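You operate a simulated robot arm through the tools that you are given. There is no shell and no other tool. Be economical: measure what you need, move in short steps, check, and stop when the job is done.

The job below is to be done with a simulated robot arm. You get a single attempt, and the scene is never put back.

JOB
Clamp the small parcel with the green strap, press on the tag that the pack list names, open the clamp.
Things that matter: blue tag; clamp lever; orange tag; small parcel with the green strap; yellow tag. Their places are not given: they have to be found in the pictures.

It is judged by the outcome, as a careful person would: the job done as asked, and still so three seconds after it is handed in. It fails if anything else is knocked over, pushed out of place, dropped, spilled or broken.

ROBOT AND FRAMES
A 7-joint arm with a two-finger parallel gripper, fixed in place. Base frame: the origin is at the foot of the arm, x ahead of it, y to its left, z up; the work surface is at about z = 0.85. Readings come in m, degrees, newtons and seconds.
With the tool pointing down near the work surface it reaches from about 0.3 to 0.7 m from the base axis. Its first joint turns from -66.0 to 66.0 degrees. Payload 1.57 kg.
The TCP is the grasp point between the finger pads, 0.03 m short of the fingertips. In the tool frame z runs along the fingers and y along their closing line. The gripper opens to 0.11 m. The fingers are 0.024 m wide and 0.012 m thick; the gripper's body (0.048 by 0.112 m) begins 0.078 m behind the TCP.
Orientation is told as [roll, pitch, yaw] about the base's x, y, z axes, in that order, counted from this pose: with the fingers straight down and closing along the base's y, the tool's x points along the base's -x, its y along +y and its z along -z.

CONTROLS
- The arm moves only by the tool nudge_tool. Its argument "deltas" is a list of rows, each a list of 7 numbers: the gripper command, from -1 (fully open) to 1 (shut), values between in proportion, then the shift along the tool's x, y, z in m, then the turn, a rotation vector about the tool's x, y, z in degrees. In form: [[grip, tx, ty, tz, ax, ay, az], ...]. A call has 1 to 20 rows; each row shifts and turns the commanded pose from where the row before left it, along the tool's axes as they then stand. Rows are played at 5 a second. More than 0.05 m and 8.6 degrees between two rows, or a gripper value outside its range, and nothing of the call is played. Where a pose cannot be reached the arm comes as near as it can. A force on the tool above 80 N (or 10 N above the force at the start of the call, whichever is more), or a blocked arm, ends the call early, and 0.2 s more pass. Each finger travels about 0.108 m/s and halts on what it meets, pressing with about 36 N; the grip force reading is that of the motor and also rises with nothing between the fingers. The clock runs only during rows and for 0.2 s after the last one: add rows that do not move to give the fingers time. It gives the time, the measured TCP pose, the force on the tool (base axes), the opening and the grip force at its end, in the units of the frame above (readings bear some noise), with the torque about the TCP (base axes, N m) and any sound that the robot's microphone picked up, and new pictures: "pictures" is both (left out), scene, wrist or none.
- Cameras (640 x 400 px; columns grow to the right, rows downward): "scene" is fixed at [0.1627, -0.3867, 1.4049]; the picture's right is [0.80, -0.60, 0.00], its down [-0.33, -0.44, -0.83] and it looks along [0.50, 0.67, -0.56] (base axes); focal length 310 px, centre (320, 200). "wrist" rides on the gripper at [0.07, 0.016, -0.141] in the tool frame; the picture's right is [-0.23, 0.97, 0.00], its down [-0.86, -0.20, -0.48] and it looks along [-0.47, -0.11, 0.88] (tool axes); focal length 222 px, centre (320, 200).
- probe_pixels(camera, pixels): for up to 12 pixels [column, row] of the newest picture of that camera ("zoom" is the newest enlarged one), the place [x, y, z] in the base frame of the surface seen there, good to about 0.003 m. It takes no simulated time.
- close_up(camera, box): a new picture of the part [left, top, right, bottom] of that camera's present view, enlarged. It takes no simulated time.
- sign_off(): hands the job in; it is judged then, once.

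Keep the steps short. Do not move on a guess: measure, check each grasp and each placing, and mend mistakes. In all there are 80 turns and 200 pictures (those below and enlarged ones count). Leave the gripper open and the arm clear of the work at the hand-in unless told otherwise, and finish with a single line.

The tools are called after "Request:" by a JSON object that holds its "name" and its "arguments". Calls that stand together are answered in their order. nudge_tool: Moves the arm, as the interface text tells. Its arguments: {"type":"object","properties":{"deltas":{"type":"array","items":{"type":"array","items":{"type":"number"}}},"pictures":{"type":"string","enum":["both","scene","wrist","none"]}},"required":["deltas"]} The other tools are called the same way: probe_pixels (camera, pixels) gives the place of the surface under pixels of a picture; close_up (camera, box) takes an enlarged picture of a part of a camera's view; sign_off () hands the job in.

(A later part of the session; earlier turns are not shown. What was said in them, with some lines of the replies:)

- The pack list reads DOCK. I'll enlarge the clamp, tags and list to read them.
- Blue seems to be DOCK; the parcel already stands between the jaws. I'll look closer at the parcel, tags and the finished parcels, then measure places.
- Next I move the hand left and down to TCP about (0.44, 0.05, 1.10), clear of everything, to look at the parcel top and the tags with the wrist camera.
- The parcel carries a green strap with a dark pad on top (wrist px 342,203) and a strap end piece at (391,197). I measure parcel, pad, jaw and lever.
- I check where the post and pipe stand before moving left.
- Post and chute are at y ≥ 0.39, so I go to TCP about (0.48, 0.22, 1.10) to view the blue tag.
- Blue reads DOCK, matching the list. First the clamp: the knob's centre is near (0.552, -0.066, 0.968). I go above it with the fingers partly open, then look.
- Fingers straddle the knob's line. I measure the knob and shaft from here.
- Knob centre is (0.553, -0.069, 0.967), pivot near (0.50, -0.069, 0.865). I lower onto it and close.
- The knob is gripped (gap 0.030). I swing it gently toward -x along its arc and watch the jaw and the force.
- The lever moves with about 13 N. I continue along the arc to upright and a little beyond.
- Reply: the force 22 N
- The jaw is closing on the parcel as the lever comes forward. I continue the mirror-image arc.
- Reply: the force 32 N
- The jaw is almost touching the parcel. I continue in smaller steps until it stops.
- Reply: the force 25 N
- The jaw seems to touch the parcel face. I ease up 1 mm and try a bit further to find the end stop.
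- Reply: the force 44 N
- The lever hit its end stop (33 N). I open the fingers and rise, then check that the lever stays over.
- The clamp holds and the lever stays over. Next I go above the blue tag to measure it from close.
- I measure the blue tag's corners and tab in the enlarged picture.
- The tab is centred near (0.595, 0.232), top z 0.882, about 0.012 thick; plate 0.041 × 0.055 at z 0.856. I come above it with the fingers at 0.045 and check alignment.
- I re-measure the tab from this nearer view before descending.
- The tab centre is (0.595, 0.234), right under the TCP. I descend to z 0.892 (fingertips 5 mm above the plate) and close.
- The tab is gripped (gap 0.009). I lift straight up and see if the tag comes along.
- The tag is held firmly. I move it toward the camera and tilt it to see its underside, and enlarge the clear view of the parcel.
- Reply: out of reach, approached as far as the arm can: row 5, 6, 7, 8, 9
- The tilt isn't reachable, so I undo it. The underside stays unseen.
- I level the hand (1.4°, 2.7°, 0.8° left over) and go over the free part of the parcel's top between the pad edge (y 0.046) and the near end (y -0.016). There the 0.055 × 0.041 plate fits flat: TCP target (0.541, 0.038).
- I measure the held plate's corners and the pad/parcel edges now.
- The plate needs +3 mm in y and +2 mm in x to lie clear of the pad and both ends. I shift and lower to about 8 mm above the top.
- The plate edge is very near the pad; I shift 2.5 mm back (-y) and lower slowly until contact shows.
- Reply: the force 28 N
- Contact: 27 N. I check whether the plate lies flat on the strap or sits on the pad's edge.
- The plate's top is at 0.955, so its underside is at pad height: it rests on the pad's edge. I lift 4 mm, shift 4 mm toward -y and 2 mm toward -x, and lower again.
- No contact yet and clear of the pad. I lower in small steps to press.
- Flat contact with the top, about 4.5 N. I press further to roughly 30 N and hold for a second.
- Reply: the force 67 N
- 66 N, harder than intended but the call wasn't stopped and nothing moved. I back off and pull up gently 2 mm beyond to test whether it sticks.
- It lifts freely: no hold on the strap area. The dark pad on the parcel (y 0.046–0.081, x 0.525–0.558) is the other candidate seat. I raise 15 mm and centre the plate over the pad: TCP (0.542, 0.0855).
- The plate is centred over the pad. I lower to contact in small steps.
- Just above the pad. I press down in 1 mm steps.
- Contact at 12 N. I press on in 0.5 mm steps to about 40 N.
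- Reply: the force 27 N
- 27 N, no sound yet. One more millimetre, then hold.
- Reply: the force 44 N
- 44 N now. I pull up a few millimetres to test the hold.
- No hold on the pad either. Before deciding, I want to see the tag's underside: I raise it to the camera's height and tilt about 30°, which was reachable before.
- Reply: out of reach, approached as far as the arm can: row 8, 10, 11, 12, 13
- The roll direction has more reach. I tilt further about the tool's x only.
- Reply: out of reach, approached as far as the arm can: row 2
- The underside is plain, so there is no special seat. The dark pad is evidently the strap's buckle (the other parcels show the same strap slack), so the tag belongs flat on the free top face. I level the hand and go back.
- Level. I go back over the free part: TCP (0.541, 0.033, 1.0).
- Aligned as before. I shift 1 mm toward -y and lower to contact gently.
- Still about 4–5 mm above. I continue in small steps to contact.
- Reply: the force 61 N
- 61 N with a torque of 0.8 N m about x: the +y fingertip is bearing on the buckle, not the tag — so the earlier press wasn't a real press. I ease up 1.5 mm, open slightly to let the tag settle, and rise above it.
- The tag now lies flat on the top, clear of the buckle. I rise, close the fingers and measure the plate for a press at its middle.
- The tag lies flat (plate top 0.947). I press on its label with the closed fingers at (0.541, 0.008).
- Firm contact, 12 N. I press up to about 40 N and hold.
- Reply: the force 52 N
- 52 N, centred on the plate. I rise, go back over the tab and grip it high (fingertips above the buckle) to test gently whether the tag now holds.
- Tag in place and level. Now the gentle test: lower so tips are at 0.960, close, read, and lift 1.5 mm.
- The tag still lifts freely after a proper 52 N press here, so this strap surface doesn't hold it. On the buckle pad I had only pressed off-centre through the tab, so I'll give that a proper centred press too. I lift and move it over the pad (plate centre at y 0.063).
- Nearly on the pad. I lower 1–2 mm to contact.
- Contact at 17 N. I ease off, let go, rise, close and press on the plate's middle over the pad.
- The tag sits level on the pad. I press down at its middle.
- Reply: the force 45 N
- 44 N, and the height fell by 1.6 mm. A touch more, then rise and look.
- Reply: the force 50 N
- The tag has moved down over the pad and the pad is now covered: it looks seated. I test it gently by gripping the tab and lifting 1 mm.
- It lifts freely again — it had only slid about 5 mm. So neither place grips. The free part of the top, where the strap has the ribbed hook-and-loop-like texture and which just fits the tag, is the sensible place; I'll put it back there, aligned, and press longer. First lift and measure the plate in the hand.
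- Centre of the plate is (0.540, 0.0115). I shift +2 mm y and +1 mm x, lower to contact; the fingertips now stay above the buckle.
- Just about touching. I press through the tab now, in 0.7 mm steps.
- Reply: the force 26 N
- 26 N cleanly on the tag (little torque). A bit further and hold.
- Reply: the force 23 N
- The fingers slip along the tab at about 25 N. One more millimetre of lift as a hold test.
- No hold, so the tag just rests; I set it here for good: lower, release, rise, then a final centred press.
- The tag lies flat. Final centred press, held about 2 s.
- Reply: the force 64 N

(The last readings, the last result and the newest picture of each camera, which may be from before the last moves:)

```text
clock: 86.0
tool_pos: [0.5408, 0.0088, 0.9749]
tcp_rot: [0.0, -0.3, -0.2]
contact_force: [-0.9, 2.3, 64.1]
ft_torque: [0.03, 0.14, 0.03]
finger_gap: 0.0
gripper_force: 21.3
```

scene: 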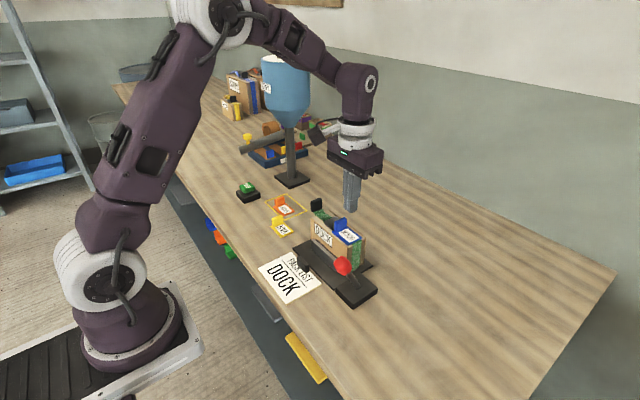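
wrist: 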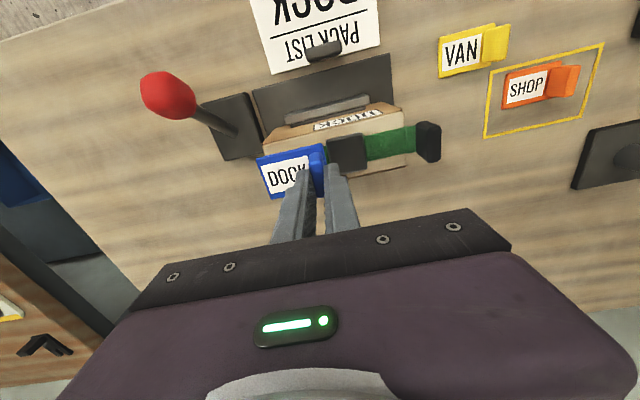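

64 N held for over a second. I rise straight up and go over the lever knob (last at 0.441, -0.070, 0.962) with the fingers opened to 0.06.

Request:
{"name": "nudge_tool", "arguments": {"deltas": [[1, 0, 0, -0.01, 0, 0, 0], [1, 0, 0, -0.04, 0, 0, 0], [1, 0, 0, -0.045, 0, 0, 0], [0.5, 0.033, -0.0263, 0, 0, 0, 0], [0, 0.033, -0.0263, 0, 0, 0, 0], [-0.1, 0.033, -0.0263, 0, 0, 0, 0], [-0.1, 0, 0, 0, 0, 0, 0]]}}

Request:
{"name": "close_up", "arguments": {"camera": "wrist", "box": [260, 90, 460, 230]}}

Request:
{"name": "probe_pixels", "arguments": {"camera": "scene", "pixels": [[342, 261], [345, 266], [339, 266], [348, 263]]}}

```text
clock: 87.6
tool_pos: [0.4389, -0.0694, 1.066]
tcp_rot: [0.0, 0.0, -0.2]
contact_force: [0.6, -0.6, -0.6]
ft_torque: [-0.02, 0.0, -0.02]
finger_gap: 0.0605
gripper_force: 0.0
```

scene: 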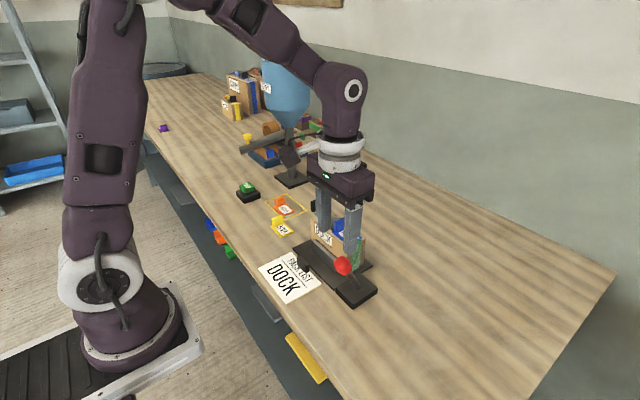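
wrist: 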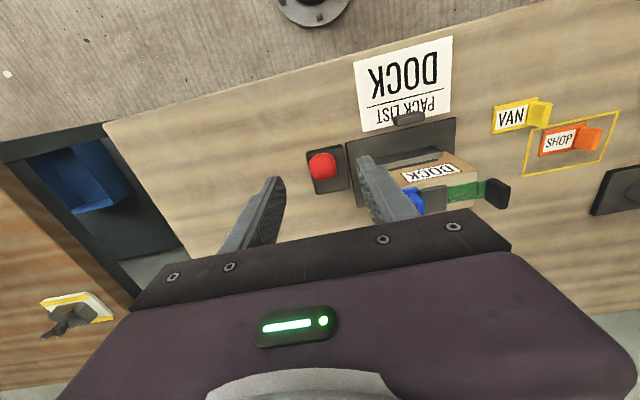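

```text
2.86 times, centred on (360, 160) of wrist
```

zoom: 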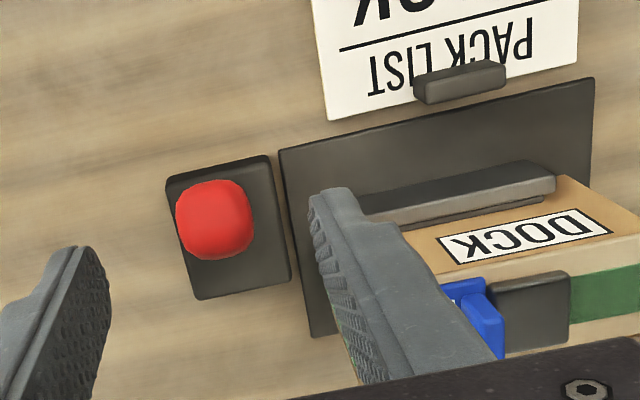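

```text
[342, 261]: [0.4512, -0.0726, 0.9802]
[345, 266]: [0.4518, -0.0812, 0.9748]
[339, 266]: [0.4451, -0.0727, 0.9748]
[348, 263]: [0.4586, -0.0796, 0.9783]
```

The knob is centred near (0.450, -0.070, 0.966). I lower onto it and close.

Request:
{"name": "nudge_tool", "arguments": {"deltas": [[-0.1, -0.011, -0.0005, 0.03, 0, 0, 0], [-0.1, 0, 0, 0.035, 0, 0, 0], [-0.1, 0, 0, 0.035, 0, 0, 0], [-0.1, 0, 0, 0, 0, 0, 0], [0.3, 0, 0, 0, 0, 0, 0], [0.6, 0, 0, 0, 0, 0, 0], [0.7, 0, 0, 0, 0, 0, 0], [0.7, 0, 0, 0, 0, 0, 0]], "pictures": "wrist"}}

```text
clock: 89.4
tool_pos: [0.4517, -0.071, 0.9648]
tcp_rot: [0.0, 0.0, -0.1]
contact_force: [3.7, 18.4, -7.7]
ft_torque: [-0.11, 0.19, 0.13]
finger_gap: 0.0325
gripper_force: 9.0
```

wrist: 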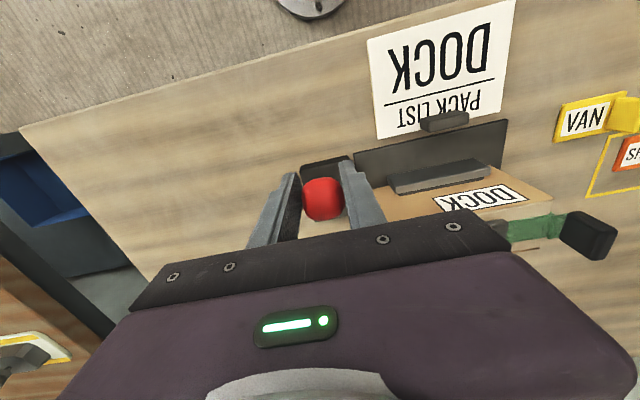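

The knob is held. I swing it back along the arc to upright.

Request:
{"name": "nudge_tool", "arguments": {"deltas": [[0.7, -0.004, 0.001, -0.0018, 0, 0, 0], [0.7, -0.006, 0, -0.0025, 0, 0, 0], [0.7, -0.006, 0, -0.0022, 0, 0, 0], [0.7, -0.008, 0, -0.0022, 0, 0, 0], [0.7, -0.008, 0, -0.0016, 0, 0, 0], [0.7, -0.008, 0, -0.001, 0, 0, 0], [0.7, -0.008, 0, -0.0004, 0, 0, 0], [0.7, 0, 0, 0, 0, 0, 0]]}}

```text
clock: 91.2
tool_pos: [0.4992, -0.0682, 0.979]
tcp_rot: [0.0, 0.1, -0.1]
contact_force: [-12.5, -1.9, 3.4]
ft_torque: [-0.27, 1.24, 0.63]
finger_gap: 0.0299
gripper_force: 39.2
```

scene: 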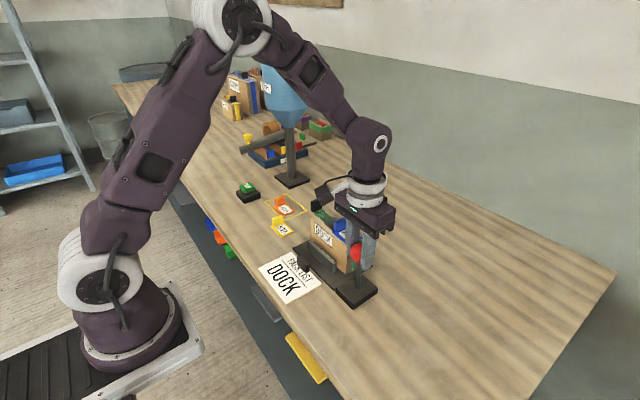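
wrist: 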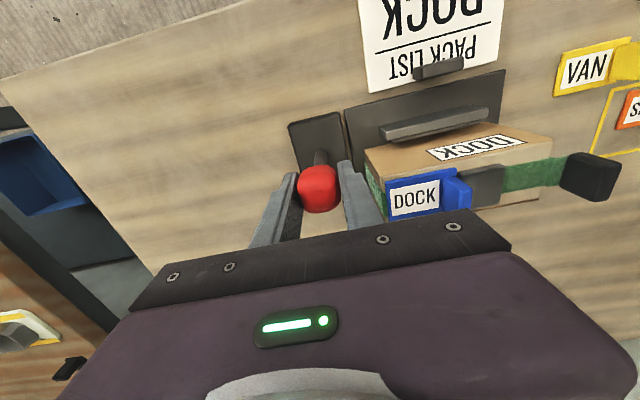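

The jaw is backing off and the tag is undisturbed. I continue to the open end.

Request:
{"name": "nudge_tool", "arguments": {"deltas": [[0.7, -0.008, 0, 0.0002, 0, 0, 0], [0.7, -0.008, 0, 0.0008, 0, 0, 0], [0.7, -0.008, 0, 0.0013, 0, 0, 0], [0.7, -0.008, 0, 0.002, 0, 0, 0], [0.7, -0.008, 0, 0.0026, 0, 0, 0], [0.7, -0.008, 0, 0.003, 0, 0, 0], [0.7, -0.005, 0, 0.0022, 0, 0, 0], [0.7, 0, 0, 0, 0, 0, 0]], "pictures": "wrist"}}

```text
clock: 93.0
tool_pos: [0.5534, -0.0704, 0.9677]
tcp_rot: [0.1, 0.0, -0.2]
contact_force: [-8.3, 1.4, 6.7]
ft_torque: [-0.22, 1.13, 0.45]
finger_gap: 0.03
gripper_force: 39.4
```

wrist: 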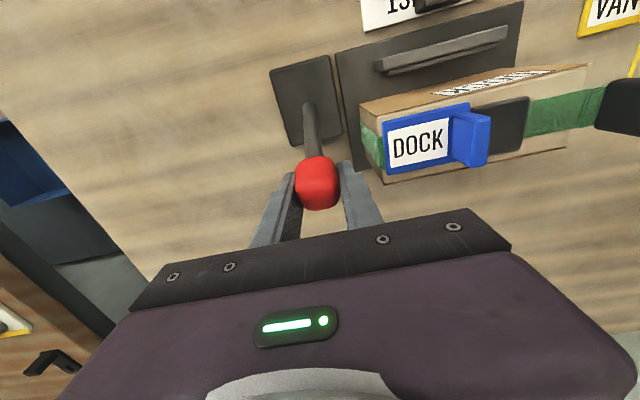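

The lever is back where it began (x 0.553). I feel for the stop with 4 mm more.

Request:
{"name": "nudge_tool", "arguments": {"deltas": [[0.7, -0.002, 0, 0.001, 0, 0, 0], [0.7, -0.002, 0, 0.001, 0, 0, 0], [0.7, -0.002, 0, 0.001, 0, 0, 0], [0.7, 0, 0, 0, 0, 0, 0]], "pictures": "none"}}

```text
clock: 94.0
tool_pos: [0.5592, -0.0709, 0.964]
tcp_rot: [0.0, 0.1, -0.3]
contact_force: [-11.4, -2.5, -0.4]
ft_torque: [-0.41, 1.15, 0.49]
finger_gap: 0.0297
gripper_force: 39.7
```

Request:
{"name": "nudge_tool", "arguments": {"deltas": [[0.7, -0.002, 0, 0.001, 0, 0, 0], [0.7, -0.002, 0, 0.0012, 0, 0, 0], [0.7, 0, 0, 0, 0, 0, 0]], "pictures": "none"}}

```text
clock: 94.8
tool_pos: [0.563, -0.0705, 0.9623]
tcp_rot: [0.1, 0.1, -0.2]
contact_force: [-18.7, -2.3, 6.5]
ft_torque: [-0.37, 0.95, 0.56]
finger_gap: 0.0299
gripper_force: 39.5
```

The force is rising (19 N): open end reached. I release, rise and move the arm clear with the gripper open.

Request:
{"name": "nudge_tool", "arguments": {"deltas": [[0.3, 0, 0, 0, 0, 0, 0], [-0.1, 0, 0, 0, 0, 0, 0], [-0.1, 0, 0, 0, 0, 0, 0], [-0.1, 0, 0, -0.04, 0, 0, 0], [-0.1, 0, 0, -0.045, 0, 0, 0], [-0.1, 0, 0, -0.045, 0, 0, 0], [-0.6, 0.03, 0, -0.04, 0, 0, 0], [-1, 0.04, 0, -0.03, 0, 0, 0], [-1, 0.04, 0, 0, 0, 0, 0], [-1, 0.04, 0, 0, 0, 0, 0], [-1, 0, 0, 0, 0, 0, 0]]}}

Request:
{"name": "close_up", "arguments": {"camera": "scene", "box": [250, 180, 410, 310]}}

Request:
{"name": "probe_pixels", "arguments": {"camera": "scene", "pixels": [[377, 246], [350, 235], [343, 223], [323, 258], [330, 262]]}}

```text
clock: 97.2
tool_pos: [0.4123, -0.0684, 1.162]
tcp_rot: [0.0, 0.0, -0.3]
contact_force: [0.5, 0.5, -0.4]
ft_torque: [0.02, -0.01, 0.02]
finger_gap: 0.1101
gripper_force: 0.0
```

scene: 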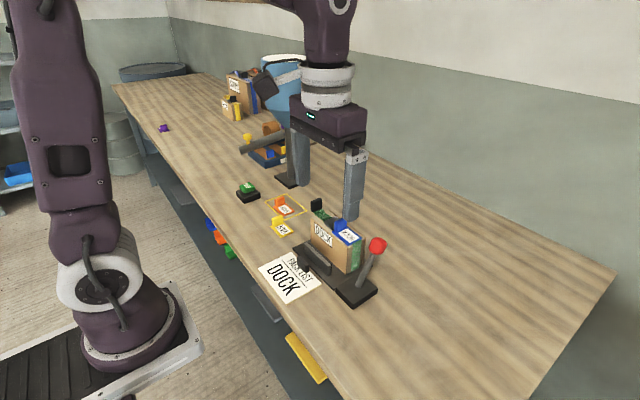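
wrist: 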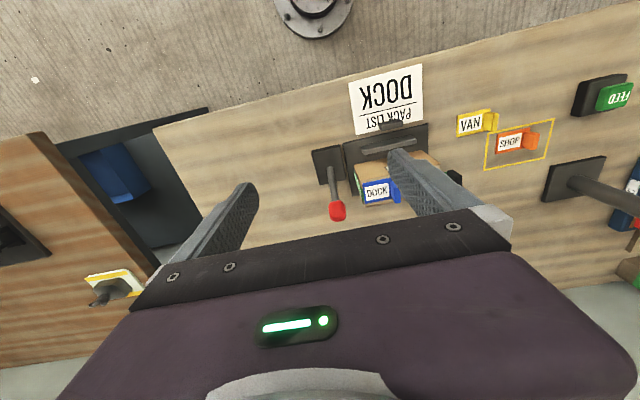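

```text
3.08 times, centred on (330, 245) of scene
```

zoom: 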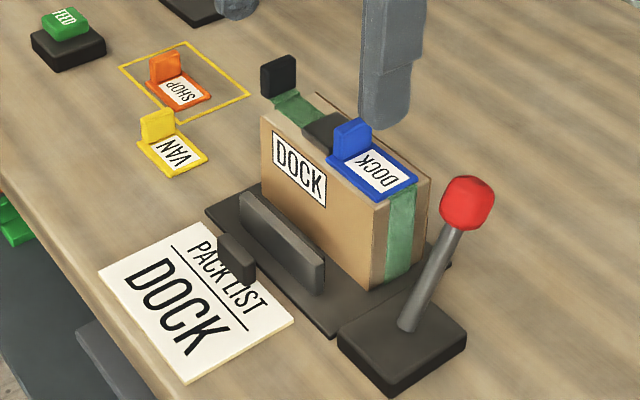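

```text
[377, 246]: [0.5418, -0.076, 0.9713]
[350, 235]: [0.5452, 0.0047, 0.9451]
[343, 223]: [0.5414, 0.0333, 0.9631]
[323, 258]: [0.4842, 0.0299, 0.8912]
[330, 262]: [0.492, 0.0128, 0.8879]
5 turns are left
```

The clamp is open: the jaw is back and the lever stands as it did at the start. The blue DOCK tag lies flat on the green-strapped parcel, the other tags haven't moved, and the arm is clear with the gripper open. I hand it in.

Request:
{"name": "sign_off", "arguments": {}}

```text
The job is handed in.
```

I clamped the green-strapped parcel, pressed the blue DOCK tag onto its top at about 64 N and opened the clamp again; the tag lies flat there but did not stick, coming up freely in every hold test I made before that final press.
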